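You operate a simulated robot arm through the tools that you are given. There is no shell and no other tool. Be economical: measure what you need, move in short steps, check, and stop when the job is done.

You are at the controls of a simulated robot arm. One attempt, no reset.

TASK
Wax the dull patch on the bookcase with the yellow cloth, then close the tin and put the cloth back. A coat counts when it lies all over at full strength: go over it till it gets no stronger.

Only the result counts: the job must be done as asked and must still hold three seconds after the hand-in. Knocking over, shifting, dropping, spilling or breaking anything else fails it. Flat cloth is picked up by pressing the open fingertips on it (5 to 10 N) and closing them slowly along it; thin cloth reads only 2 to 8 mm in the jaws.

THE ROBOT
A 7-joint arm with a two-finger parallel gripper, fixed in place. Base frame: the origin is at the foot of the arm, x ahead of it, y to its left, z up; the work surface is at about z = 950. Units: mm, degrees, N and s.
With the tool pointing down near the work surface it reaches from about 340 to 760 mm from the base axis. Its first joint turns from -115.0 to 115.0 degrees. Payload 3.91 kg.
Tool frame: the origin (TCP) lies between the finger pads and is the grasp point; the fingertips stand 30 mm ahead of it; z points along the fingers, y is the line along which they close. Largest opening 110 mm; finger width 20, thickness 10; the body of the gripper, 48 by 112 mm, starts 55 mm behind the TCP.
Orientation is that of the tool frame in the base frame, as a unit quaternion [x, y, z, w]. With the fingers straight down and closing along the base's y, the tool's x points along the base's -x, its y along +y and its z along -z.

THE INTERFACE
- The arm moves only by the tool jog_arm. Its arguments are lists of equal length, an entry for each row: "delta_pos": the shift along the tool's x, y, z in m, a list of three; "dr": the turn, a rotation vector about the tool's x, y, z in degrees, a list of three; "grip": the finger opening in m, from 0 to 0.11. In form: {"delta_pos": [[tx, ty, tz], ...], "dr": [[ax, ay, az], ...], "grip": [grip, ...]}. A call has 1 to 20 rows; each row shifts and turns the commanded pose from where the row before left it, along the tool's axes as they then stand. A row lasts 0.2 s, in which the tool goes at most 50 mm and 8.6 degrees; a call with a longer step from one row to the next is refused whole, and so is a gripper value outside its range. Where a pose cannot be reached the arm comes as near as it can. A force on the tool above 40 N (or 10 N above the force at the start of the call, whichever is more), or a blocked arm, ends the call early, and 0.2 s more pass. Each finger travels about 108 mm/s and halts on what it meets, pressing with about 31 N; the grip force reading is that of the motor and also rises with nothing between the fingers. The clock runs only during rows and for 0.2 s after the last one: add rows that do not move to give the fingers time. The reply holds the time, the measured pose of the TCP, the force on the tool along the base axes, the opening and the grip force, in the units named above and with some noise, with the torque about the TCP (base axes, N m) and any sound that the robot's microphone picked up.
- Cameras (640 x 400 px; columns grow to the right, rows downward): "scene" is fixed at [49, -650.5, 1532.6]; the picture's right is [0.47, -0.88, 0.00], its down [-0.59, -0.31, -0.74] and it looks along [0.66, 0.35, -0.67] (base axes); focal length 231 px, centre (320, 200). "wrist" rides on the gripper at [72, 17, -103] in the tool frame; the picture's right is [-0.23, 0.97, 0.00], its down [-0.76, -0.18, -0.62] and it looks along [-0.61, -0.14, 0.78] (tool axes); focal length 222 px, centre (320, 200). There is no depth. A picture from a camera that has moved, and an enlarged one, comes with that camera's place and axes in the base frame and with its lens.
- capture(camera): a new picture of that camera. The clock stands still meanwhile.
- raise_lower(by): slides the trunk up (or, below 0, down) by that many mm; the arm rides with it, the base frame stays. It gives what a move gives, with no picture.
- inspect(camera, box): a new picture of the part [left, top, right, bottom] of that camera's present view, enlarged. The clock stands still meanwhile.
- job_done(): hands the job in; it is judged then, once.

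Go step by step. Nothing tells you positions but the pictures and the camera data: compare them with the known pose of the tool, close in by small moves and look again before you grip or let go. The budget is 120 turns and 76 pictures, counting those below and the enlarged ones. Unless the task says otherwise, let go and move clear before handing in, and close with one line.

The tools are called as a command line: name --argument value ..., lists and objects as JSON in quotes. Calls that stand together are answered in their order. jog_arm: Moves the arm, as the interface text tells. Its arguments: {"type":"object","properties":{"delta_pos":{"type":"array","items":{"type":"array","items":{"type":"number"}}},"dr":{"type":"array","items":{"type":"array","items":{"type":"number"}}},"grip":{"type":"array","items":{"type":"number"}}},"required":["delta_pos","dr","grip"]} The other tools are called the same way: raise_lower (by) slides the trunk up or down; capture (camera) takes a picture; inspect (camera, box) takes an enlarged picture of a part of a camera's view; job_done () hands the job in.

At the start:

```text
t: 0.0
ee_pos: [412.3, -290.1, 1296.3]
tool_rot: [0.001, 1.0, 0.0, 0.0]
contact_force: [0.2, 0.4, -0.6]
torque: [0.0, 0.0, 0.01]
grip_width: 110.2
grasp_force: 0.1
trunk travel left (down, up): [-825.0, 165.0]
```

scene: 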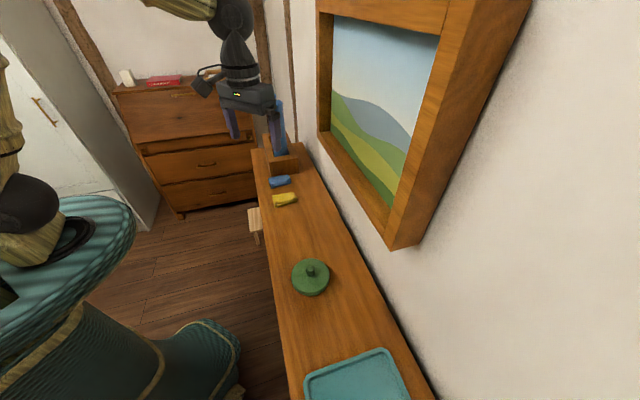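
wrist: 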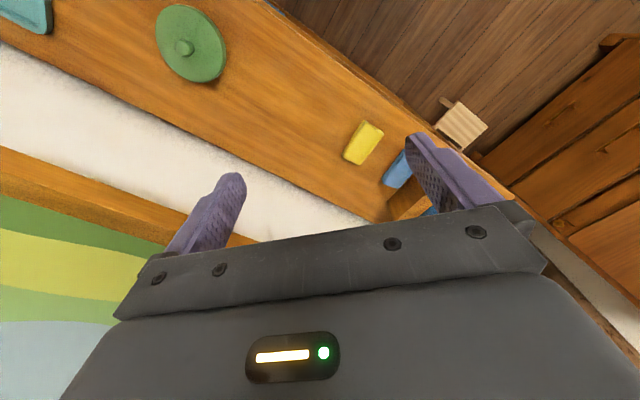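

I see a bookcase top with a green lidded tin, a yellow and a blue cloth, a tray and a bookend, but the dull patch isn't obvious yet. I'll take enlarged pictures to find it.

inspect --camera "scene" --box '[230, 130, 390, 230]'

inspect --camera "scene" --box '[230, 220, 470, 400]'

inspect --camera "wrist" --box '[0, 0, 480, 240]'

```text
4.00 times, centred on (310, 180) of scene
camera zoom: at [49.0, -650.5, 1532.6], right [0.47, -0.88, 0.0], down [-0.59, -0.31, -0.74], along [0.66, 0.35, -0.67], focal length 925 px, centre (360, 280)
```

zoom: 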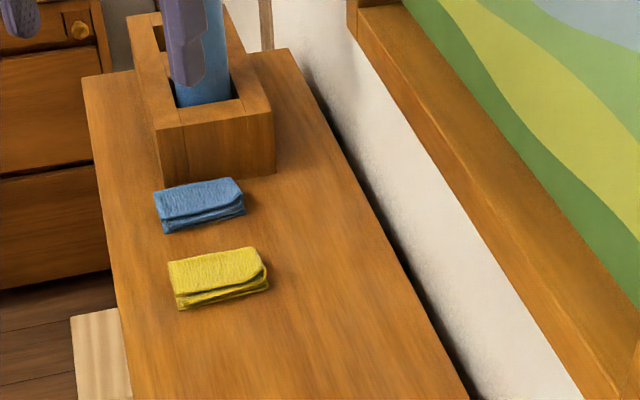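

```text
2.22 times, centred on (350, 310) of scene
camera zoom: at [49.0, -650.5, 1532.6], right [0.47, -0.88, 0.0], down [-0.59, -0.31, -0.74], along [0.66, 0.35, -0.67], focal length 514 px, centre (253, -44)
```

zoom: 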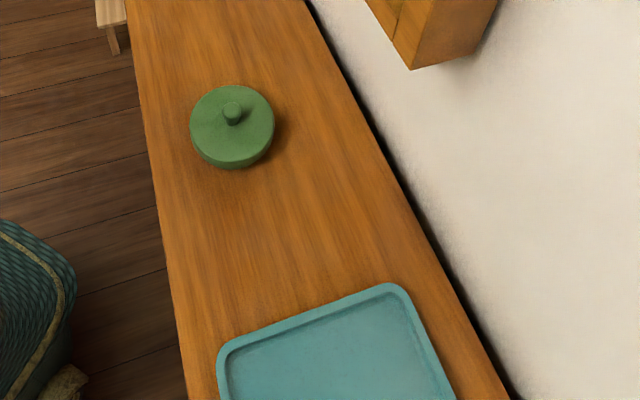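

```text
1.33 times, centred on (240, 120) of wrist
camera zoom: at [338.3, -272.5, 1399.7], right [0.23, 0.97, 0.0], down [0.76, -0.18, 0.62], along [0.61, -0.14, -0.78], focal length 296 px, centre (427, 307)
```

zoom: 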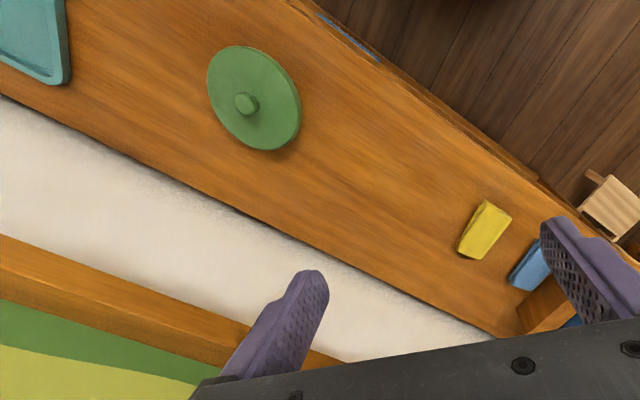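

The bookcase runs diagonally, with its length along (0.7, 0.7) and its wall side along (0.7, -0.7). I'll turn the tool 45° to line up with it and back off a little so I can look down at the top.

jog_arm --delta_pos '[[0, 0, 0], [0, 0, 0], [0, 0, 0], [0, 0, 0], [0, 0, 0], [0, 0, 0], [0.03, 0, 0], [0.03, 0, 0], [0.03, 0, 0], [0, 0, 0]]' --dr '[[0, 0, 7.5], [0, 0, 7.5], [0, 0, 7.5], [0, 0, 7.5], [0, 0, 7.5], [0, 0, 7.5], [0, 0, 0], [0, 0, 0], [0, 0, 0], [0, 0, 0]]' --grip '[0.11, 0.11, 0.11, 0.11, 0.11, 0.11, 0.11, 0.11, 0.11, 0.11]'

capture --camera "wrist"

```text
t: 2.2
ee_pos: [347.9, -227.1, 1297.3]
tool_rot: [0.382, 0.924, 0.0, 0.0]
contact_force: [0.7, -1.0, -1.2]
torque: [-0.02, 0.04, 0.0]
grip_width: 110.0
grasp_force: 0.0
trunk travel left (down, up): [-825.0, 165.0]
```

```text
70 pictures are left
camera wrist: at [309.0, -163.3, 1399.4], right [0.85, 0.53, 0.0], down [0.41, -0.66, 0.62], along [0.33, -0.53, -0.78], focal length 222 px, centre (320, 200)
```

wrist: 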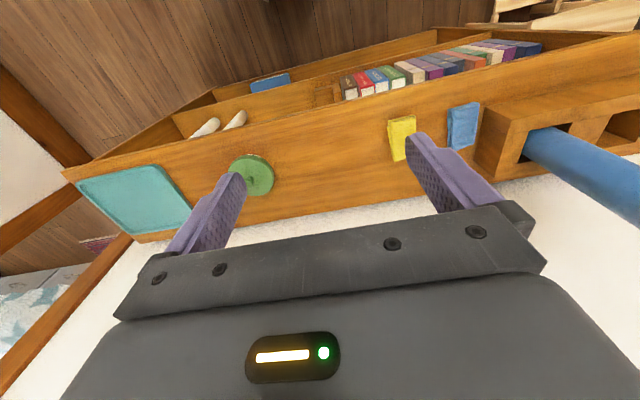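

The bookcase has lower shelves with books and other things on them. I'll enlarge this view to look for the dull patch.

inspect --camera "wrist" --box '[60, 50, 300, 200]'

inspect --camera "wrist" --box '[240, 20, 560, 220]'

```text
2.67 times, centred on (180, 125) of wrist
camera zoom: at [309.0, -163.3, 1399.4], right [0.85, 0.53, 0.0], down [0.41, -0.66, 0.62], along [0.33, -0.53, -0.78], focal length 592 px, centre (693, 400)
```

zoom: 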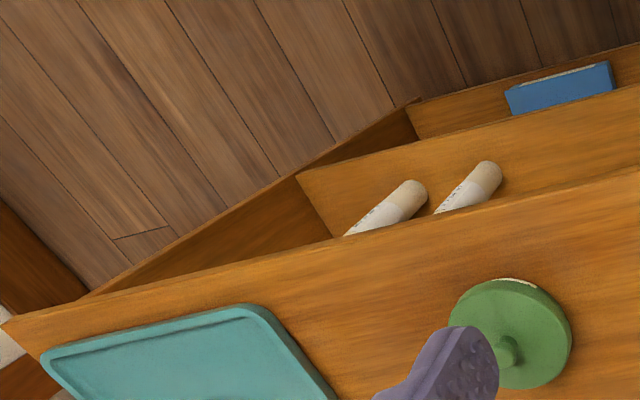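

```text
2.00 times, centred on (400, 120) of wrist
camera zoom: at [309.0, -163.3, 1399.4], right [0.85, 0.53, 0.0], down [0.41, -0.66, 0.62], along [0.33, -0.53, -0.78], focal length 444 px, centre (160, 360)
```

zoom: 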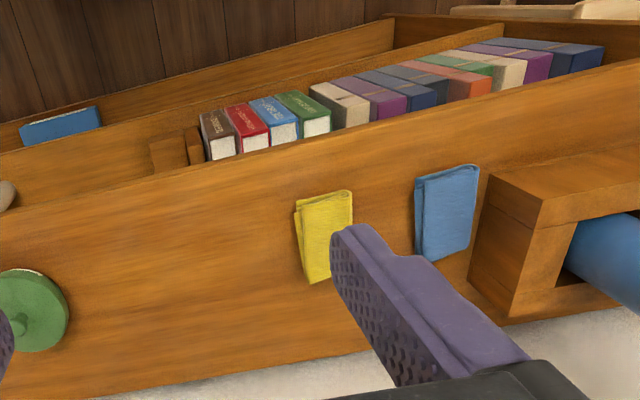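

There is still no clear patch. I'll lower the camera for a closer look at the top.

jog_arm --delta_pos '[[0, 0, 0.045], [0, 0, 0.045], [0, 0, 0.045], [0, 0, 0.015], [0, 0, 0]]' --dr '[[0, 0, 0], [0, 0, 0], [0, 0, 0], [0, 0, 0], [0, 0, 0]]' --grip '[0.11, 0.11, 0.11, 0.11, 0.11]'

capture --camera "wrist"

```text
t: 3.4
ee_pos: [347.7, -227.8, 1145.8]
tool_rot: [0.382, 0.924, 0.001, 0.0]
contact_force: [-0.8, -0.6, 0.8]
torque: [0.02, -0.03, 0.01]
grip_width: 110.1
grasp_force: 0.1
trunk travel left (down, up): [-825.0, 165.0]
```

```text
67 pictures are left
camera wrist: at [308.0, -163.3, 1249.5], right [0.85, 0.53, 0.0], down [0.41, -0.66, 0.62], along [0.33, -0.53, -0.78], focal length 222 px, centre (320, 200)
```

wrist: 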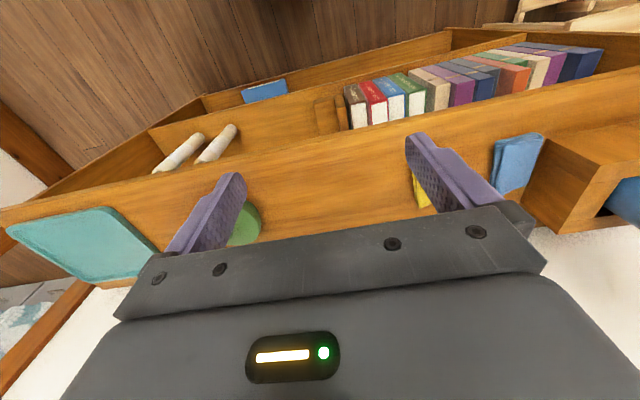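

inspect --camera "wrist" --box '[220, 110, 440, 250]'

inspect --camera "scene" --box '[240, 190, 400, 290]'

```text
2.86 times, centred on (330, 180) of wrist
camera zoom: at [308.0, -163.3, 1249.5], right [0.85, 0.53, 0.0], down [0.41, -0.66, 0.62], along [0.33, -0.53, -0.78], focal length 635 px, centre (291, 257)
```

zoom: 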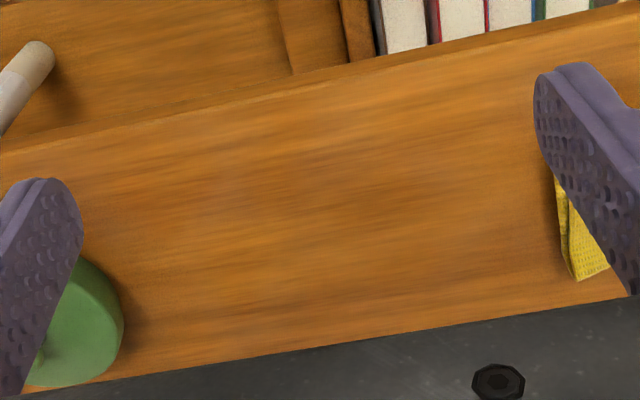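

```text
4.00 times, centred on (320, 240) of scene
camera zoom: at [49.0, -650.5, 1532.6], right [0.47, -0.88, 0.0], down [-0.59, -0.31, -0.74], along [0.66, 0.35, -0.67], focal length 925 px, centre (320, 40)
```

zoom: 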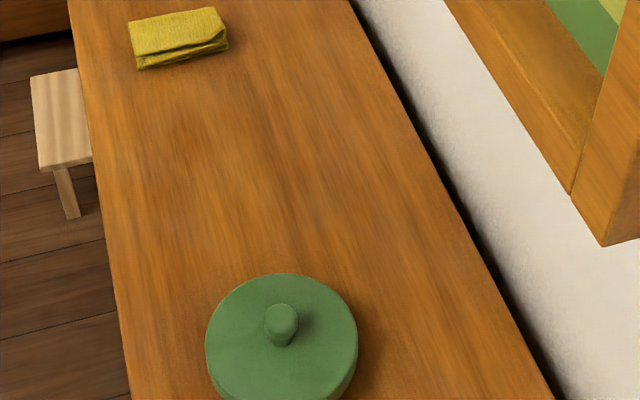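

A faint duller area may lie between the tin and the yellow cloth. I'll move the camera over it and look from closer.

jog_arm --delta_pos '[[-0.04, 0, 0], [-0.04, 0, 0], [-0.04, 0, 0], [0, 0, 0]]' --dr '[[0, 0, 0], [0, 0, 0], [0, 0, 0], [0, 0, 0]]' --grip '[0.11, 0.11, 0.11, 0.11]'

inspect --camera "wrist" --box '[120, 0, 520, 250]'

```text
t: 4.4
ee_pos: [431.2, -310.9, 1149.0]
tool_rot: [0.382, 0.924, 0.0, 0.001]
contact_force: [-0.3, 0.1, 0.3]
torque: [-0.02, -0.04, 0.0]
grip_width: 110.2
grasp_force: 0.1
trunk travel left (down, up): [-825.0, 165.0]
```

```text
1.60 times, centred on (320, 125) of wrist
camera zoom: at [391.3, -246.6, 1250.7], right [0.85, 0.53, 0.0], down [0.41, -0.66, 0.62], along [0.33, -0.53, -0.78], focal length 355 px, centre (320, 320)
```

zoom: 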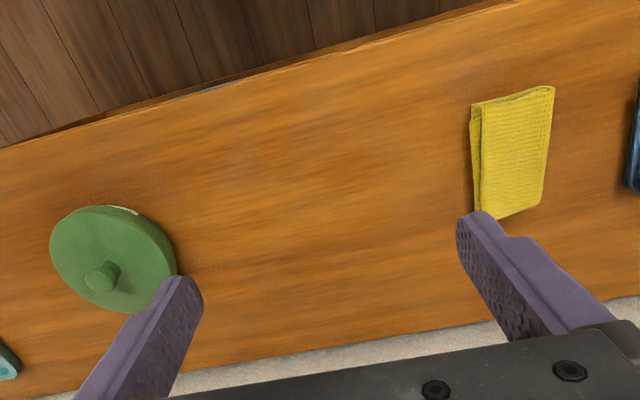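

inspect --camera "wrist" --box '[220, 50, 420, 175]'

inspect --camera "wrist" --box '[140, 115, 260, 190]'

```text
3.20 times, centred on (320, 112) of wrist
camera zoom: at [391.3, -246.6, 1250.7], right [0.85, 0.53, 0.0], down [0.41, -0.66, 0.62], along [0.33, -0.53, -0.78], focal length 711 px, centre (320, 480)
```

zoom: 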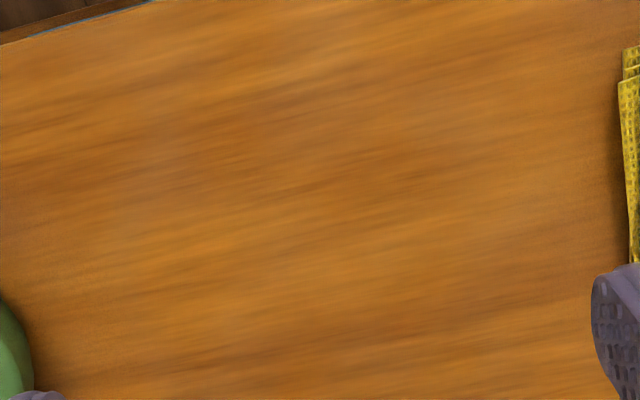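

```text
5.33 times, centred on (200, 152) of wrist
camera zoom: at [391.3, -246.6, 1250.7], right [0.85, 0.53, 0.0], down [0.41, -0.66, 0.62], along [0.33, -0.53, -0.78], focal length 1185 px, centre (960, 453)
```

zoom: 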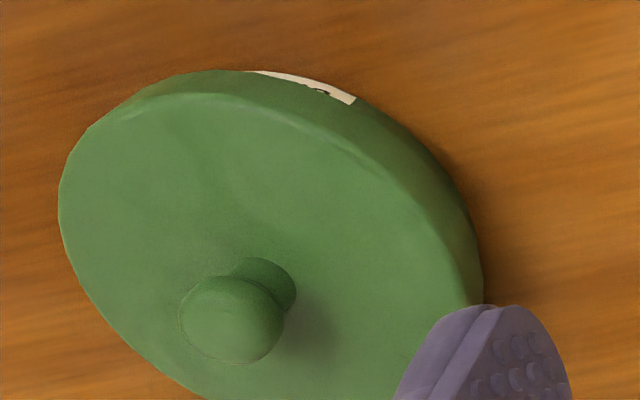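

The white sliver on the tin is only a label. The haze is very faint, so I'll compare patches of wood at high zoom from the fixed camera.

inspect --camera "scene" --box '[265, 280, 425, 380]'

inspect --camera "scene" --box '[260, 200, 360, 262]'

```text
4.00 times, centred on (345, 330) of scene
camera zoom: at [49.0, -650.5, 1532.6], right [0.47, -0.88, 0.0], down [-0.59, -0.31, -0.74], along [0.66, 0.35, -0.67], focal length 925 px, centre (220, -320)
```

zoom: 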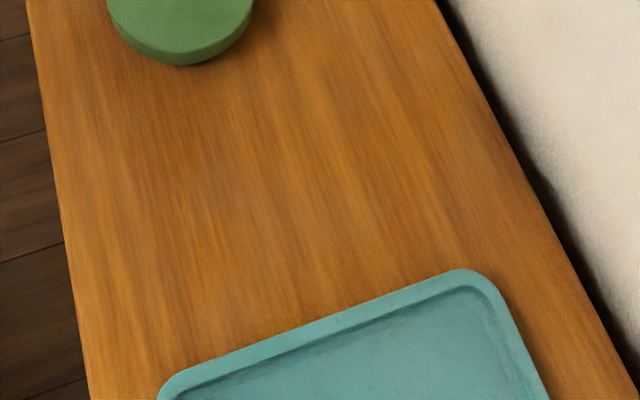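

```text
6.40 times, centred on (310, 231) of scene
camera zoom: at [49.0, -650.5, 1532.6], right [0.47, -0.88, 0.0], down [-0.59, -0.31, -0.74], along [0.66, 0.35, -0.67], focal length 1479 px, centre (384, 2)
```

zoom: 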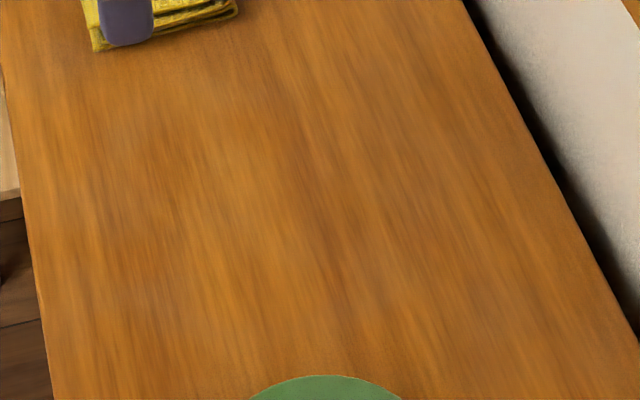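

The duller, greyer area fills much of the top between tin and cloth, roughly s −20 to 150 along the bookcase. First I'll take the lid off by its knob, so I'm moving above the tin.

jog_arm --delta_pos '[[-0.01, -0.04, 0], [-0.01, -0.04, 0], [-0.01, -0.04, 0], [-0.01, -0.04, 0], [0, -0.039, 0], [0, 0, 0.03], [0, 0, 0]]' --dr '[[0, 0, 0], [0, 0, 0], [0, 0, 0], [0, 0, 0], [0, 0, 0], [0, 0, 0], [0, 0, 0]]' --grip '[0.11, 0.11, 0.1, 0.08, 0.07, 0.07, 0.07]'

capture --camera "wrist"

inspect --camera "scene" --box '[240, 190, 400, 310]'

```text
t: 6.0
ee_pos: [318.8, -479.1, 1116.4]
tool_rot: [0.382, 0.924, 0.0, 0.0]
contact_force: [-0.3, 0.6, 0.5]
torque: [0.0, -0.06, -0.05]
grip_width: 70.1
grasp_force: 0.0
trunk travel left (down, up): [-825.0, 165.0]
```

```text
59 pictures are left
camera wrist: at [278.9, -415.9, 1219.6], right [0.85, 0.53, 0.0], down [0.41, -0.66, 0.62], along [0.33, -0.53, -0.78], focal length 222 px, centre (320, 200)
```

wrist: 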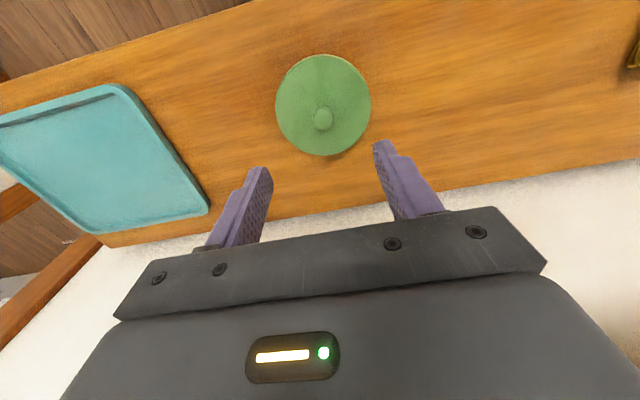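

```text
3.33 times, centred on (320, 250) of scene
camera zoom: at [49.0, -650.5, 1532.6], right [0.47, -0.88, 0.0], down [-0.59, -0.31, -0.74], along [0.66, 0.35, -0.67], focal length 770 px, centre (320, 33)
```

zoom: 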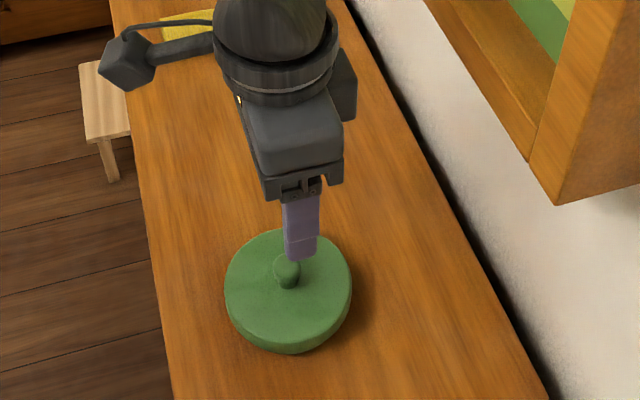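

The knob top comes out at about (320, −477, 999), directly below the tool. I'm going down so the fingertips straddle it.

jog_arm --delta_pos '[[0, 0.002, 0.03], [0, 0, 0.03], [0, 0, 0.025], [0, 0, 0.008], [0, 0, 0]]' --dr '[[0, 0, 0], [0, 0, 0], [0, 0, 0], [0, 0, 0], [0, 0, 0]]' --grip '[0.07, 0.07, 0.07, 0.07, 0.07]'

inspect --camera "wrist" --box '[220, 80, 440, 220]'

inspect --camera "scene" --box '[270, 230, 350, 310]'

```text
t: 7.2
ee_pos: [321.3, -479.1, 1024.1]
tool_rot: [0.383, 0.924, 0.0, 0.0]
contact_force: [0.0, -0.9, -0.3]
torque: [0.01, -0.01, 0.0]
grip_width: 69.7
grasp_force: 0.0
trunk travel left (down, up): [-825.0, 165.0]
```

```text
2.86 times, centred on (330, 150) of wrist
camera zoom: at [281.4, -415.0, 1126.3], right [0.85, 0.53, 0.0], down [0.41, -0.66, 0.62], along [0.33, -0.53, -0.78], focal length 635 px, centre (291, 343)
```

zoom: 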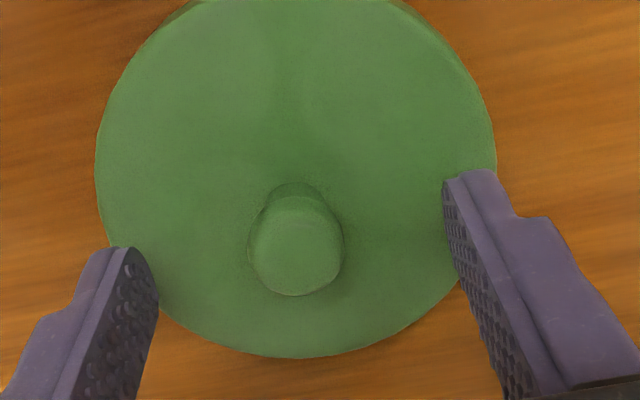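

```text
5.00 times, centred on (310, 270) of scene
camera zoom: at [49.0, -650.5, 1532.6], right [0.47, -0.88, 0.0], down [-0.59, -0.31, -0.74], along [0.66, 0.35, -0.67], focal length 1156 px, centre (370, -150)
```

zoom: 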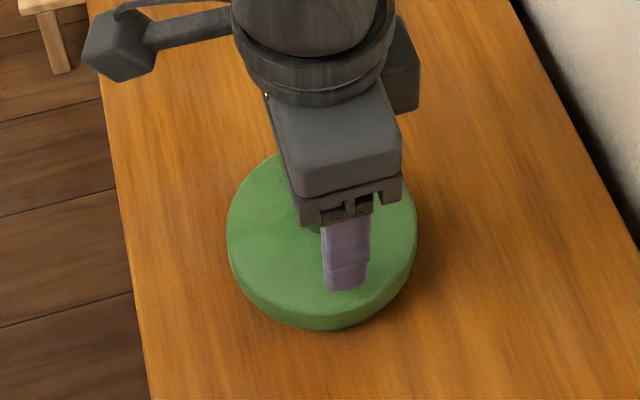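

Knob and fingers are centred. I'm lowering slowly to a light touch on the lid.

jog_arm --delta_pos '[[0, 0, 0.004], [0, 0, 0.004], [0, 0, 0.002], [0, 0, 0]]' --dr '[[0, 0, 0], [0, 0, 0], [0, 0, 0], [0, 0, 0]]' --grip '[0.07, 0.06, 0.06, 0.05]'

inspect --camera "wrist" --box '[220, 80, 440, 220]'

```text
t: 8.2
ee_pos: [322.3, -478.6, 1015.2]
tool_rot: [0.383, 0.924, 0.0, 0.0]
contact_force: [-0.3, 0.3, -0.5]
torque: [0.02, 0.02, 0.01]
grip_width: 50.0
grasp_force: 0.1
trunk travel left (down, up): [-825.0, 165.0]
```

```text
2.86 times, centred on (330, 150) of wrist
camera zoom: at [281.8, -415.0, 1116.6], right [0.85, 0.53, 0.0], down [0.41, -0.66, 0.62], along [0.33, -0.53, -0.78], focal length 635 px, centre (291, 343)
```

zoom: 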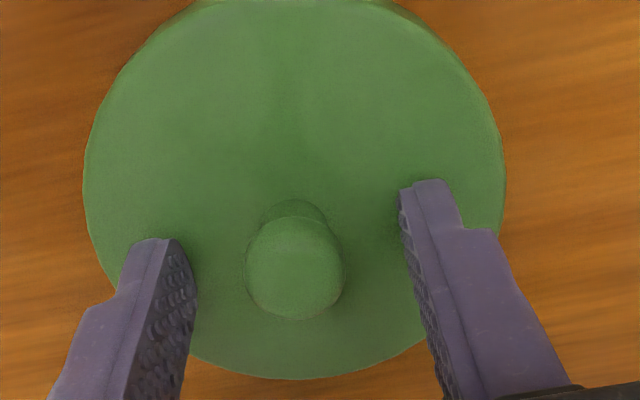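

jog_arm --delta_pos '[[0, 0, 0.002], [0, 0, 0.001], [0, 0, 0]]' --dr '[[0, 0, 0], [0, 0, 0], [0, 0, 0]]' --grip '[0.05, 0.05, 0.05]'

jog_arm --delta_pos '[[0, 0, 0], [0, 0, 0], [0, 0, 0], [0, 0, 0], [0, 0, 0], [0, 0, 0]]' --dr '[[0, 0, 0], [0, 0, 0], [0, 0, 0], [0, 0, 0], [0, 0, 0], [0, 0, 0]]' --grip '[0.045, 0.038, 0.03, 0.025, 0.018, 0.012]'

```text
t: 9.0
ee_pos: [321.2, -477.9, 1013.1]
tool_rot: [0.382, 0.924, -0.001, 0.002]
contact_force: [-0.4, -0.9, 10.9]
torque: [0.04, 0.0, -0.01]
grip_width: 50.1
grasp_force: 0.1
trunk travel left (down, up): [-825.0, 165.0]
```

```text
t: 10.4
ee_pos: [321.4, -477.6, 1012.7]
tool_rot: [0.382, 0.924, -0.001, 0.0]
contact_force: [1.6, 2.7, 18.7]
torque: [-0.04, -0.01, 0.0]
grip_width: 20.5
grasp_force: 31.0
trunk travel left (down, up): [-825.0, 165.0]
```

The fingers hold the knob at 20 mm, with the lid top at z≈983. I'm lifting gently and then checking.

jog_arm --delta_pos '[[0, 0, -0.005], [0, 0, -0.005], [0, 0, -0.01], [0, 0, -0.02], [0, 0, -0.02], [0, 0, 0]]' --dr '[[0, 0, 0], [0, 0, 0], [0, 0, 0], [0, 0, 0], [0, 0, 0], [0, 0, 0]]' --grip '[0.01, 0.01, 0.01, 0.01, 0.01, 0.01]'

inspect --camera "scene" --box '[240, 200, 400, 300]'

```text
t: 11.8
ee_pos: [321.9, -479.1, 1072.4]
tool_rot: [0.383, 0.924, 0.0, 0.0]
contact_force: [0.0, -0.2, -0.2]
torque: [-0.01, -0.01, -0.01]
grip_width: 20.5
grasp_force: 30.8
trunk travel left (down, up): [-825.0, 165.0]
```

```text
4.00 times, centred on (320, 250) of scene
camera zoom: at [49.0, -650.5, 1532.6], right [0.47, -0.88, 0.0], down [-0.59, -0.31, -0.74], along [0.66, 0.35, -0.67], focal length 925 px, centre (320, 0)
```

zoom: 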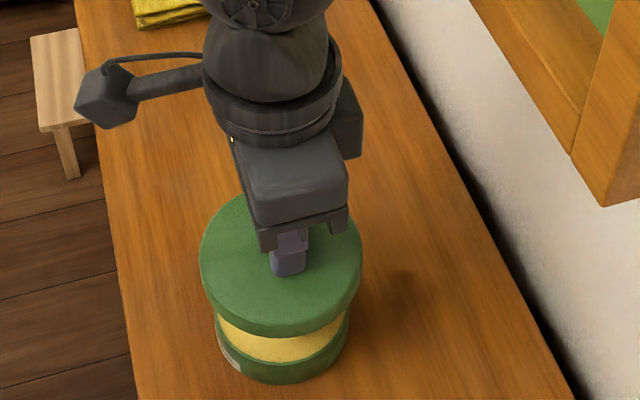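

The lid is off and the wax shows. I'll set the lid down on the free top between the tin and the tray.

jog_arm --delta_pos '[[0, -0.04, 0], [0, -0.04, 0], [0, -0.043, 0], [0, 0, 0.03], [0, 0, 0.03], [0, 0, 0]]' --dr '[[0, 0, 0], [0, 0, 0], [0, 0, 0], [0, 0, 0], [0, 0, 0], [0, 0, 0]]' --grip '[0.01, 0.01, 0.01, 0.01, 0.01, 0.01]'

inspect --camera "scene" --box '[240, 230, 440, 380]'

capture --camera "wrist"

```text
t: 13.2
ee_pos: [235.0, -565.3, 1010.5]
tool_rot: [0.382, 0.924, 0.0, 0.0]
contact_force: [-0.5, -0.4, -0.7]
torque: [0.0, 0.01, 0.0]
grip_width: 20.8
grasp_force: 31.8
trunk travel left (down, up): [-825.0, 165.0]
```

```text
2.67 times, centred on (340, 305) of scene
camera zoom: at [49.0, -650.5, 1532.6], right [0.47, -0.88, 0.0], down [-0.59, -0.31, -0.74], along [0.66, 0.35, -0.67], focal length 616 px, centre (267, -80)
```

zoom: 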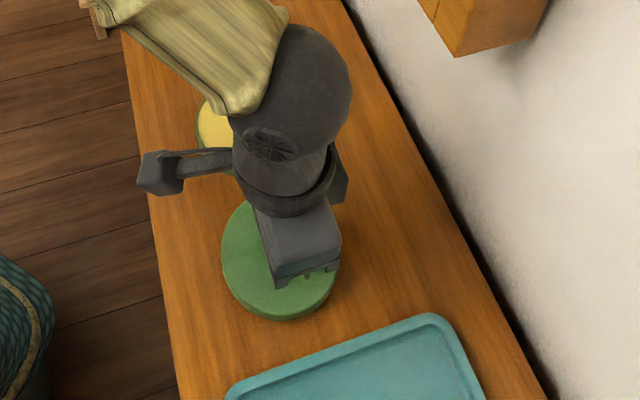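

```text
52 pictures are left
camera wrist: at [194.4, -501.6, 1112.8], right [0.85, 0.53, 0.0], down [0.41, -0.66, 0.62], along [0.33, -0.53, -0.78], focal length 222 px, centre (320, 200)
```

wrist: 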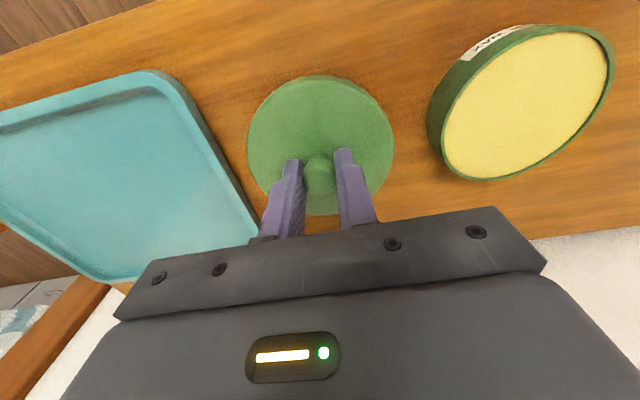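

The lid has about 25 mm clearance on both sides. I'm lowering it until it touches.

jog_arm --delta_pos '[[0, 0, 0.006], [0, 0, 0.003], [0, 0, 0.003], [0, 0, 0.002], [0, 0, 0]]' --dr '[[0, 0, 0], [0, 0, 0], [0, 0, 0], [0, 0, 0], [0, 0, 0]]' --grip '[0.01, 0.01, 0.01, 0.01, 0.01]'

```text
t: 14.4
ee_pos: [235.7, -565.5, 996.6]
tool_rot: [0.382, 0.924, 0.0, 0.0]
contact_force: [0.1, -0.4, 2.2]
torque: [-0.05, -0.11, -0.01]
grip_width: 20.6
grasp_force: 31.0
trunk travel left (down, up): [-825.0, 165.0]
```

jog_arm --delta_pos '[[0, 0, 0.001], [0, 0, 0.0005], [0, 0, 0]]' --dr '[[0, 0, 0], [0, 0, 0], [0, 0, 0]]' --grip '[0.01, 0.01, 0.01]'

```text
t: 15.2
ee_pos: [233.4, -565.3, 997.7]
tool_rot: [0.383, 0.924, -0.002, 0.001]
contact_force: [0.3, -2.4, 15.1]
torque: [0.34, 0.31, -0.02]
grip_width: 20.2
grasp_force: 30.9
trunk travel left (down, up): [-825.0, 165.0]
```

The lid rests on the wood. I'm opening and going up.

jog_arm --delta_pos '[[0, 0, -0.001], [0, 0, 0], [0, 0, 0], [0, 0, -0.01], [0, 0, -0.04], [0, 0, -0.05], [0, 0, -0.03], [0, 0, 0]]' --dr '[[0, 0, 0], [0, 0, 0], [0, 0, 0], [0, 0, 0], [0, 0, 0], [0, 0, 0], [0, 0, 0], [0, 0, 0]]' --grip '[0.024, 0.035, 0.05, 0.06, 0.06, 0.06, 0.06, 0.06]'

capture --camera "wrist"

```text
t: 17.0
ee_pos: [234.6, -566.1, 1126.6]
tool_rot: [0.382, 0.924, 0.0, 0.0]
contact_force: [0.2, 0.0, 0.0]
torque: [0.01, 0.0, -0.02]
grip_width: 60.1
grasp_force: 0.1
trunk travel left (down, up): [-825.0, 165.0]
```

```text
51 pictures are left
camera wrist: at [194.8, -502.5, 1228.9], right [0.85, 0.53, 0.0], down [0.41, -0.66, 0.62], along [0.33, -0.53, -0.78], focal length 222 px, centre (320, 200)
```

wrist: 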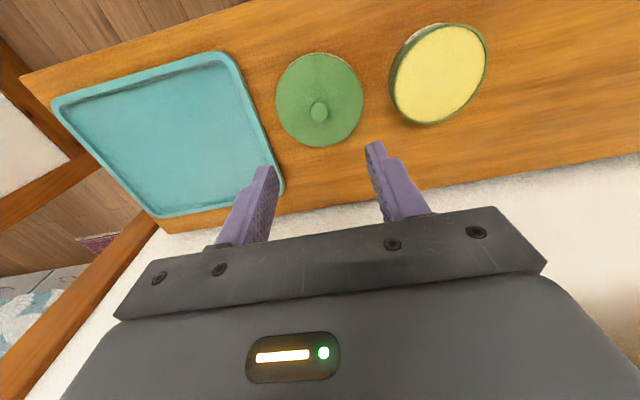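

The lid is down and the tin is open. The yellow cloth lies at about (555, −233), 87 × 55 mm and square with the bookcase, so I'm moving above it.

jog_arm --delta_pos '[[0, 0.045, 0], [0, 0.046, 0], [0, 0.046, 0], [0, 0.046, 0], [0, 0.046, 0], [0.002, 0.046, 0], [0.002, 0.046, 0], [0.002, 0.046, 0], [0.002, 0.046, 0], [0, 0.048, 0], [0, 0, 0], [0, 0, 0]]' --dr '[[0, 0, 0], [0, 0, 0], [0, 0, 0], [0, 0, 0], [0, 0, 0], [0, 0, 0], [0, 0, 0], [0, 0, 0], [0, 0, 0], [0, 0, 0], [0, 0, 0], [0, 0, 0]]' --grip '[0.06, 0.06, 0.06, 0.06, 0.06, 0.06, 0.06, 0.06, 0.06, 0.06, 0.06, 0.06]'

capture --camera "wrist"

```text
t: 19.6
ee_pos: [555.2, -232.8, 1125.8]
tool_rot: [0.383, 0.924, 0.001, 0.0]
contact_force: [-0.3, -0.1, 1.2]
torque: [-0.01, 0.03, -0.03]
grip_width: 60.1
grasp_force: 0.1
trunk travel left (down, up): [-825.0, 165.0]
```

```text
50 pictures are left
camera wrist: at [515.2, -168.7, 1229.0], right [0.85, 0.53, 0.0], down [0.41, -0.66, 0.62], along [0.33, -0.53, -0.78], focal length 222 px, centre (320, 200)
```

wrist: 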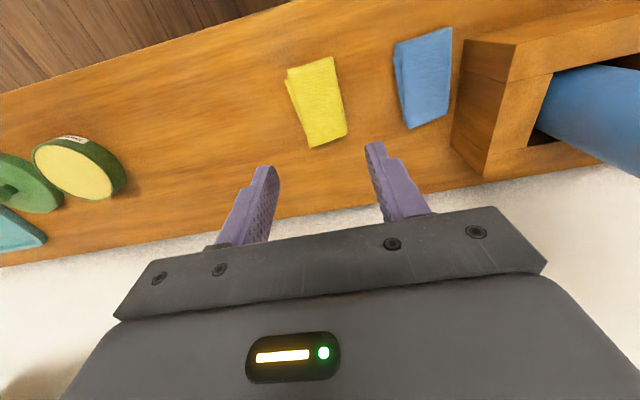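

The cloth is centred near (549, −230). I'm descending with the fingers about 30 mm open.

jog_arm --delta_pos '[[0.004, -0.002, 0.04], [0, 0, 0.04], [0, 0, 0.03], [0, 0, 0.01], [0, 0, 0]]' --dr '[[0, 0, 0], [0, 0, 0], [0, 0, 0], [0, 0, 0], [0, 0, 0]]' --grip '[0.05, 0.045, 0.04, 0.034, 0.032]'

inspect --camera "wrist" --box '[220, 80, 440, 220]'

```text
t: 20.8
ee_pos: [550.8, -231.7, 1007.5]
tool_rot: [0.383, 0.924, 0.0, 0.002]
contact_force: [0.8, -0.6, 16.4]
torque: [-0.05, -0.06, -0.01]
grip_width: 33.7
grasp_force: 10.5
trunk travel left (down, up): [-825.0, 165.0]
```

```text
2.86 times, centred on (330, 150) of wrist
camera zoom: at [510.3, -167.9, 1111.1], right [0.85, 0.53, 0.0], down [0.41, -0.66, 0.63], along [0.33, -0.53, -0.78], focal length 635 px, centre (291, 343)
```

zoom: 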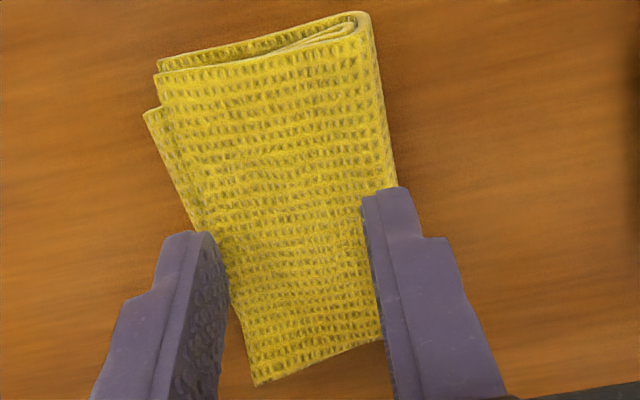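

The tips are pressing the cloth, which is about 25 mm thick, at 16 N. I'll ease off slightly and close slowly.

jog_arm --delta_pos '[[0, 0, -0.001], [0, 0, 0], [0, 0, 0]]' --dr '[[0, 0, 0], [0, 0, 0], [0, 0, 0]]' --grip '[0.034, 0.034, 0.034]'

```text
t: 21.6
ee_pos: [550.8, -230.7, 1008.9]
tool_rot: [0.383, 0.924, 0.0, 0.0]
contact_force: [1.6, 0.9, 9.9]
torque: [0.07, -0.19, 0.07]
grip_width: 35.3
grasp_force: 10.1
trunk travel left (down, up): [-825.0, 165.0]
```

jog_arm --delta_pos '[[0, 0, 0], [0, 0, 0], [0, 0, 0], [0, 0, 0], [0, 0, 0], [0, 0, 0], [0, 0, 0], [0, 0, 0]]' --dr '[[0, 0, 0], [0, 0, 0], [0, 0, 0], [0, 0, 0], [0, 0, 0], [0, 0, 0], [0, 0, 0], [0, 0, 0]]' --grip '[0.032, 0.03, 0.028, 0.025, 0.022, 0.019, 0.016, 0.016]'

inspect --camera "wrist" --box '[220, 80, 440, 220]'

```text
t: 23.4
ee_pos: [548.8, -230.9, 1009.4]
tool_rot: [0.383, 0.924, 0.0, 0.002]
contact_force: [4.0, 0.7, 25.5]
torque: [-0.08, -0.11, 0.11]
grip_width: 30.9
grasp_force: 30.6
trunk travel left (down, up): [-825.0, 165.0]
```

```text
2.86 times, centred on (330, 150) of wrist
camera zoom: at [509.4, -167.6, 1111.9], right [0.85, 0.53, 0.0], down [0.41, -0.66, 0.63], along [0.33, -0.53, -0.78], focal length 635 px, centre (291, 343)
```

zoom: 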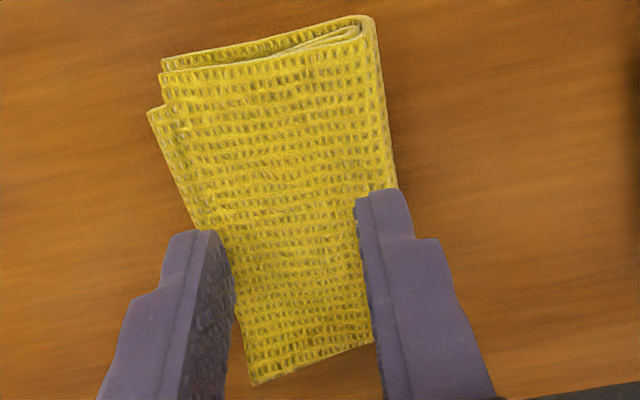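

It reads 31 mm with full grip force, so the pad may be squeezed as a block. I'll lift a little and look.

jog_arm --delta_pos '[[0, 0, -0.003], [0, 0, -0.005], [0, 0, -0.01], [0, 0, -0.02], [0, 0, 0]]' --dr '[[0, 0, 0], [0, 0, 0], [0, 0, 0], [0, 0, 0], [0, 0, 0]]' --grip '[0.012, 0.008, 0.005, 0.0, 0.0]'

inspect --camera "wrist" --box '[220, 80, 440, 220]'

inspect --camera "scene" --box '[235, 150, 355, 230]'

```text
t: 24.6
ee_pos: [551.3, -233.8, 1045.4]
tool_rot: [0.383, 0.924, 0.0, -0.001]
contact_force: [0.8, -0.3, -0.1]
torque: [0.01, -0.01, 0.02]
grip_width: 0.0
grasp_force: 30.9
trunk travel left (down, up): [-825.0, 165.0]
```

```text
2.86 times, centred on (330, 150) of wrist
camera zoom: at [511.3, -168.8, 1148.3], right [0.85, 0.53, 0.0], down [0.41, -0.66, 0.62], along [0.33, -0.53, -0.78], focal length 635 px, centre (291, 343)
```

zoom: 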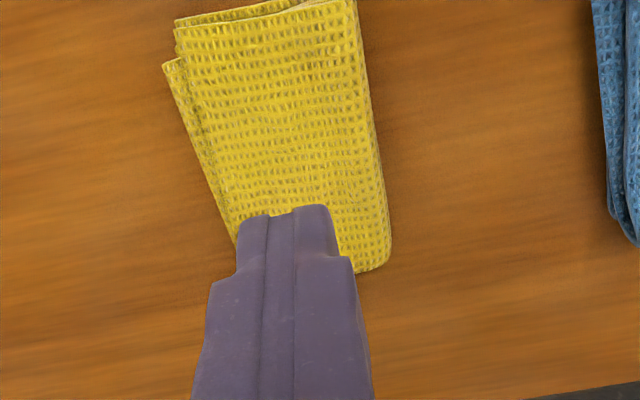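

```text
5.00 times, centred on (295, 190) of scene
camera zoom: at [49.0, -650.5, 1532.6], right [0.47, -0.88, 0.0], down [-0.59, -0.31, -0.74], along [0.66, 0.35, -0.67], focal length 1156 px, centre (445, 250)
```

zoom: 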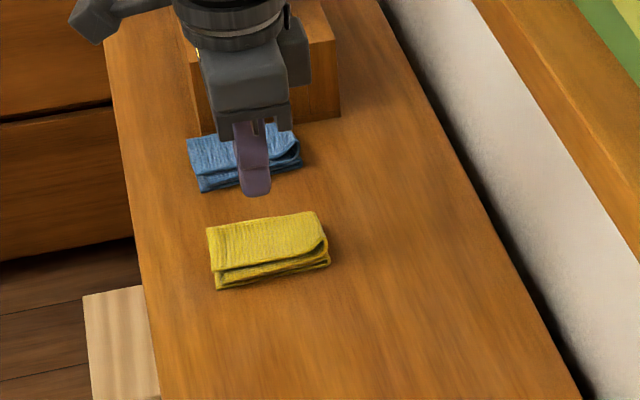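

The fingers slipped off; the cloth is a thick folded pad and it hasn't moved. I'll grip it by its sides instead, opening wide and going down around it.

jog_arm --delta_pos '[[0.004, 0.002, 0], [0, 0, 0], [0, 0, 0], [0, 0, 0.025], [0, 0, 0.02], [0, 0, 0.008], [0, 0, 0]]' --dr '[[0, 0, 0], [0, 0, 0], [0, 0, 0], [0, 0, 0], [0, 0, 0], [0, 0, 0], [0, 0, 0]]' --grip '[0.03, 0.06, 0.08, 0.08, 0.08, 0.08, 0.08]'

inspect --camera "wrist" --box '[220, 80, 440, 220]'

```text
t: 26.2
ee_pos: [550.5, -229.0, 992.4]
tool_rot: [0.382, 0.924, 0.0, 0.0]
contact_force: [-1.1, 0.8, 0.0]
torque: [0.01, 0.0, 0.0]
grip_width: 80.2
grasp_force: 0.0
trunk travel left (down, up): [-825.0, 165.0]
```

```text
2.86 times, centred on (330, 150) of wrist
camera zoom: at [510.2, -164.4, 1095.0], right [0.85, 0.53, 0.0], down [0.41, -0.66, 0.62], along [0.33, -0.53, -0.78], focal length 635 px, centre (291, 343)
```

zoom: 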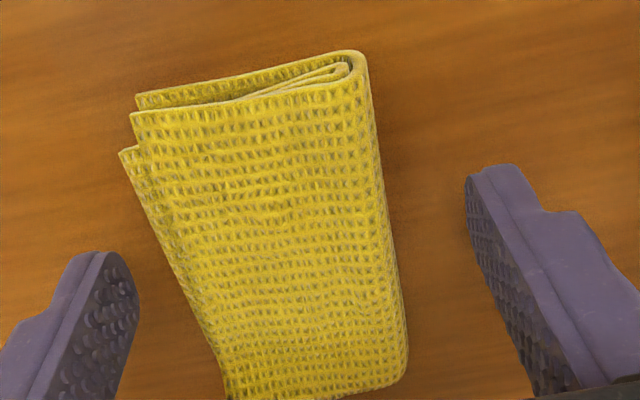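

The fingers straddle the pad. I'm closing slowly.

jog_arm --delta_pos '[[0, 0, 0], [0, 0, 0], [0, 0, 0], [0, 0, 0], [0, 0, 0], [0, 0, 0], [0, 0, 0], [0, 0, 0], [0, 0, 0]]' --dr '[[0, 0, 0], [0, 0, 0], [0, 0, 0], [0, 0, 0], [0, 0, 0], [0, 0, 0], [0, 0, 0], [0, 0, 0], [0, 0, 0]]' --grip '[0.07, 0.06, 0.052, 0.045, 0.038, 0.032, 0.026, 0.02, 0.01]'

inspect --camera "wrist" --box '[220, 80, 440, 220]'

```text
t: 28.2
ee_pos: [550.2, -227.7, 991.9]
tool_rot: [0.383, 0.924, -0.001, 0.0]
contact_force: [0.0, -0.2, 0.1]
torque: [-0.01, 0.02, -0.01]
grip_width: 52.6
grasp_force: 30.8
trunk travel left (down, up): [-825.0, 165.0]
```

```text
2.86 times, centred on (330, 150) of wrist
camera zoom: at [510.1, -164.4, 1095.0], right [0.85, 0.53, 0.0], down [0.41, -0.66, 0.62], along [0.33, -0.53, -0.78], focal length 635 px, centre (291, 343)
```

zoom: 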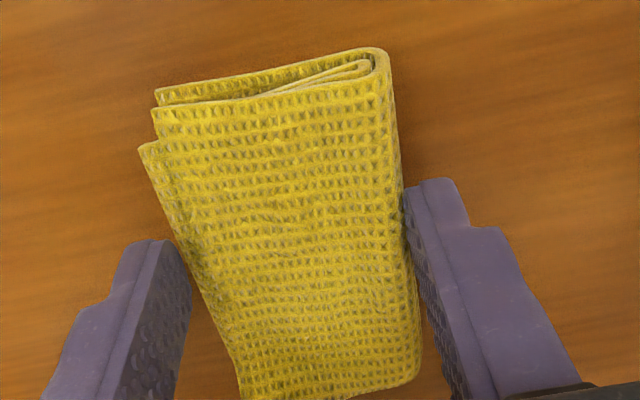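

The pad is held at 52.6 mm with full grip force. I'm lifting it.

jog_arm --delta_pos '[[0, 0, -0.005], [0, 0, -0.015], [0, 0, -0.03], [0, 0, -0.03], [0, 0, 0]]' --dr '[[0, 0, 0], [0, 0, 0], [0, 0, 0], [0, 0, 0], [0, 0, 0]]' --grip '[0.01, 0.01, 0.01, 0.01, 0.01]'

inspect --camera "scene" --box '[235, 130, 355, 210]'

```text
t: 29.4
ee_pos: [550.2, -228.1, 1072.0]
tool_rot: [0.383, 0.924, -0.001, 0.0]
contact_force: [-0.2, 0.1, 0.2]
torque: [0.0, -0.01, 0.01]
grip_width: 52.8
grasp_force: 30.9
trunk travel left (down, up): [-825.0, 165.0]
```

```text
5.00 times, centred on (295, 170) of scene
camera zoom: at [49.0, -650.5, 1532.6], right [0.47, -0.88, 0.0], down [-0.59, -0.31, -0.74], along [0.66, 0.35, -0.67], focal length 1156 px, centre (445, 350)
```

zoom: 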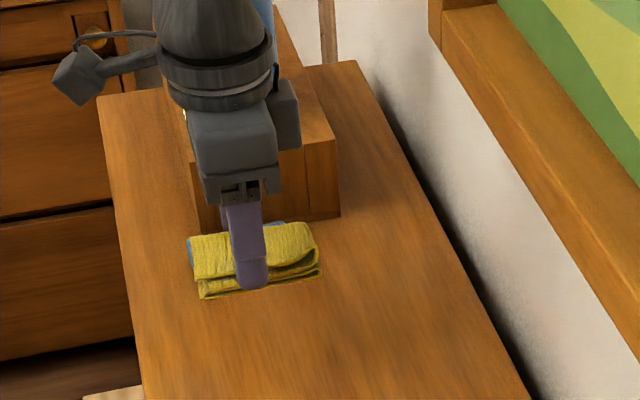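

The pad is held well, with its underside about 42 mm below the TCP. I'm carrying it over the open tin.

jog_arm --delta_pos '[[0, -0.042, 0], [0, -0.043, 0], [0, -0.043, 0], [0, -0.043, 0], [-0.003, -0.043, 0], [-0.003, -0.043, 0], [-0.004, -0.043, 0], [-0.004, -0.04, 0], [0, 0, 0.02], [0, 0, 0]]' --dr '[[0, 0, 0], [0, 0, 0], [0, 0, 0], [0, 0, 0], [0, 0, 0], [0, 0, 0], [0, 0, 0], [0, 0, 0], [0, 0, 0], [0, 0, 0]]' --grip '[0.01, 0.01, 0.01, 0.01, 0.01, 0.01, 0.01, 0.01, 0.01, 0.01]'

inspect --camera "wrist" --box '[200, 60, 440, 210]'

inspect --camera "scene" --box '[250, 220, 370, 310]'

```text
t: 31.6
ee_pos: [318.7, -478.3, 1052.9]
tool_rot: [0.383, 0.924, -0.001, 0.0]
contact_force: [-0.2, -1.2, 0.1]
torque: [-0.03, -0.02, 0.02]
grip_width: 53.0
grasp_force: 31.1
trunk travel left (down, up): [-825.0, 165.0]
```

```text
2.67 times, centred on (320, 135) of wrist
camera zoom: at [278.7, -415.0, 1155.1], right [0.85, 0.53, 0.0], down [0.41, -0.66, 0.62], along [0.33, -0.53, -0.78], focal length 592 px, centre (320, 373)
```

zoom: 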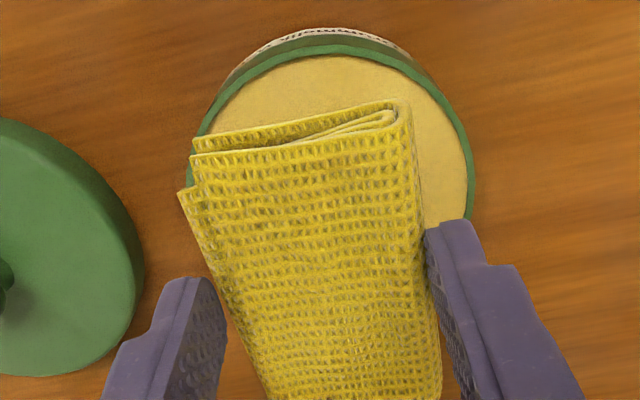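

```text
4.44 times, centred on (310, 265) of scene
camera zoom: at [49.0, -650.5, 1532.6], right [0.47, -0.88, 0.0], down [-0.59, -0.31, -0.74], along [0.66, 0.35, -0.67], focal length 1027 px, centre (364, -89)
```

zoom: 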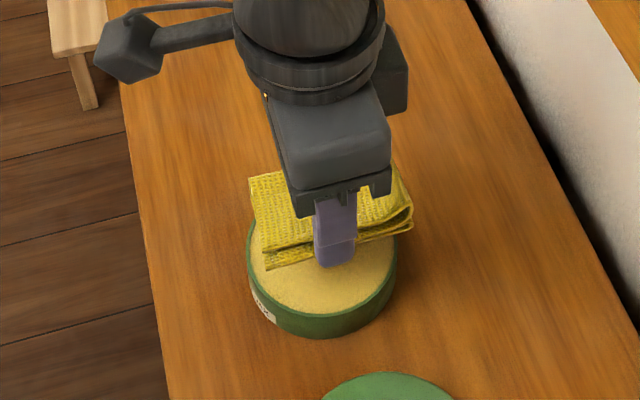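

The wax is nearly level with the rim. I'm pressing the cloth down gently onto it.

jog_arm --delta_pos '[[0, 0.002, 0.015], [0, 0, 0.01], [0, 0, 0.004], [0, 0, 0.002], [0, 0, 0]]' --dr '[[0, 0, 0], [0, 0, 0], [0, 0, 0], [0, 0, 0], [0, 0, 0]]' --grip '[0.01, 0.01, 0.01, 0.01, 0.01]'

```text
t: 32.8
ee_pos: [320.0, -477.5, 1022.1]
tool_rot: [0.383, 0.924, 0.0, 0.001]
contact_force: [0.5, -0.1, 0.2]
torque: [-0.05, -0.03, -0.01]
grip_width: 52.8
grasp_force: 31.4
trunk travel left (down, up): [-825.0, 165.0]
```

jog_arm --delta_pos '[[0, 0, 0.002], [0, 0, 0.001], [0, 0, 0]]' --dr '[[0, 0, 0], [0, 0, 0], [0, 0, 0]]' --grip '[0.01, 0.01, 0.01]'

```text
t: 33.6
ee_pos: [319.7, -476.3, 1020.4]
tool_rot: [0.382, 0.924, 0.0, 0.0]
contact_force: [0.3, 0.2, 12.2]
torque: [0.13, 0.2, 0.0]
grip_width: 52.7
grasp_force: 31.2
trunk travel left (down, up): [-825.0, 165.0]
```

It's in contact at 12 N. I'll hold for a moment, lift, and look at the wax.

jog_arm --delta_pos '[[0, 0, 0], [0, 0, 0], [0, 0, 0], [0, 0, 0], [0, 0, -0.01], [0, 0, -0.03], [0, 0, -0.03], [0, 0.04, 0], [0, 0.04, 0], [0, 0.04, 0], [0, 0, 0]]' --dr '[[0, 0, 0], [0, 0, 0], [0, 0, 0], [0, 0, 0], [0, 0, 0], [0, 0, 0], [0, 0, 0], [0, 0, 0], [0, 0, 0], [0, 0, 0], [0, 0, 0]]' --grip '[0.01, 0.01, 0.01, 0.01, 0.01, 0.01, 0.01, 0.01, 0.01, 0.01, 0.01]'

inspect --camera "wrist" --box '[0, 0, 320, 200]'

inspect --camera "scene" --box '[250, 200, 380, 300]'

```text
t: 36.0
ee_pos: [405.3, -393.6, 1087.2]
tool_rot: [0.383, 0.924, 0.0, 0.0]
contact_force: [-1.1, 0.1, 0.0]
torque: [0.01, -0.03, 0.0]
grip_width: 52.9
grasp_force: 31.1
trunk travel left (down, up): [-825.0, 165.0]
```

```text
2.00 times, centred on (160, 100) of wrist
camera zoom: at [364.9, -329.7, 1190.1], right [0.85, 0.53, 0.0], down [0.41, -0.66, 0.62], along [0.33, -0.53, -0.78], focal length 444 px, centre (640, 400)
```

zoom: 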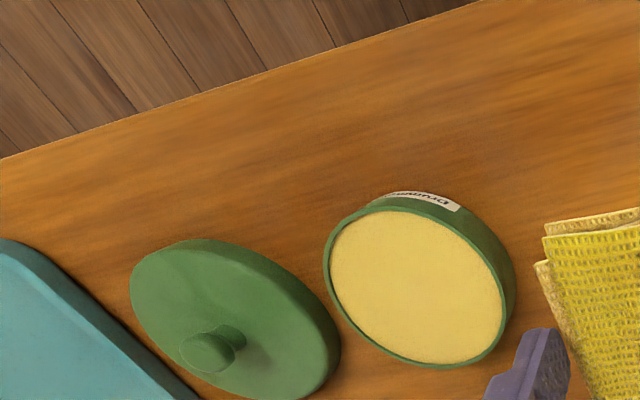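

```text
4.00 times, centred on (315, 250) of scene
camera zoom: at [49.0, -650.5, 1532.6], right [0.47, -0.88, 0.0], down [-0.59, -0.31, -0.74], along [0.66, 0.35, -0.67], focal length 925 px, centre (340, 0)
```

zoom: 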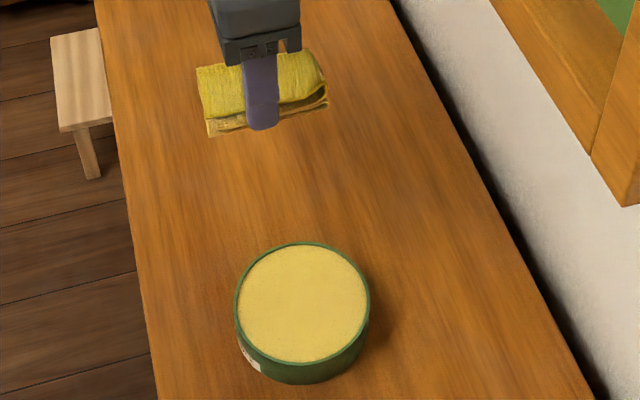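

The cloth's lower edge now looks pale with wax. I'm lowering it onto the wood in the middle of the area and will do one test stroke.

jog_arm --delta_pos '[[0, 0, 0.04], [0, 0, 0.04], [0, 0, 0.01], [0, 0, 0.002], [0, 0, 0.002], [0, 0, 0]]' --dr '[[0, 0, 0], [0, 0, 0], [0, 0, 0], [0, 0, 0], [0, 0, 0], [0, 0, 0]]' --grip '[0.01, 0.01, 0.01, 0.01, 0.01, 0.01]'

```text
t: 37.4
ee_pos: [405.8, -393.1, 993.6]
tool_rot: [0.383, 0.924, 0.0, 0.0]
contact_force: [-0.6, 0.6, -0.7]
torque: [0.03, -0.03, 0.0]
grip_width: 53.1
grasp_force: 31.6
trunk travel left (down, up): [-825.0, 165.0]
```

jog_arm --delta_pos '[[0, 0, 0.001], [0, 0, 0.001], [0, 0, 0.001], [0, 0, 0]]' --dr '[[0, 0, 0], [0, 0, 0], [0, 0, 0], [0, 0, 0]]' --grip '[0.01, 0.01, 0.01, 0.01]'

```text
t: 38.4
ee_pos: [405.3, -392.2, 992.6]
tool_rot: [0.383, 0.924, 0.0, 0.001]
contact_force: [0.0, -0.6, 7.3]
torque: [-0.05, -0.08, -0.02]
grip_width: 52.8
grasp_force: 30.8
trunk travel left (down, up): [-825.0, 165.0]
```

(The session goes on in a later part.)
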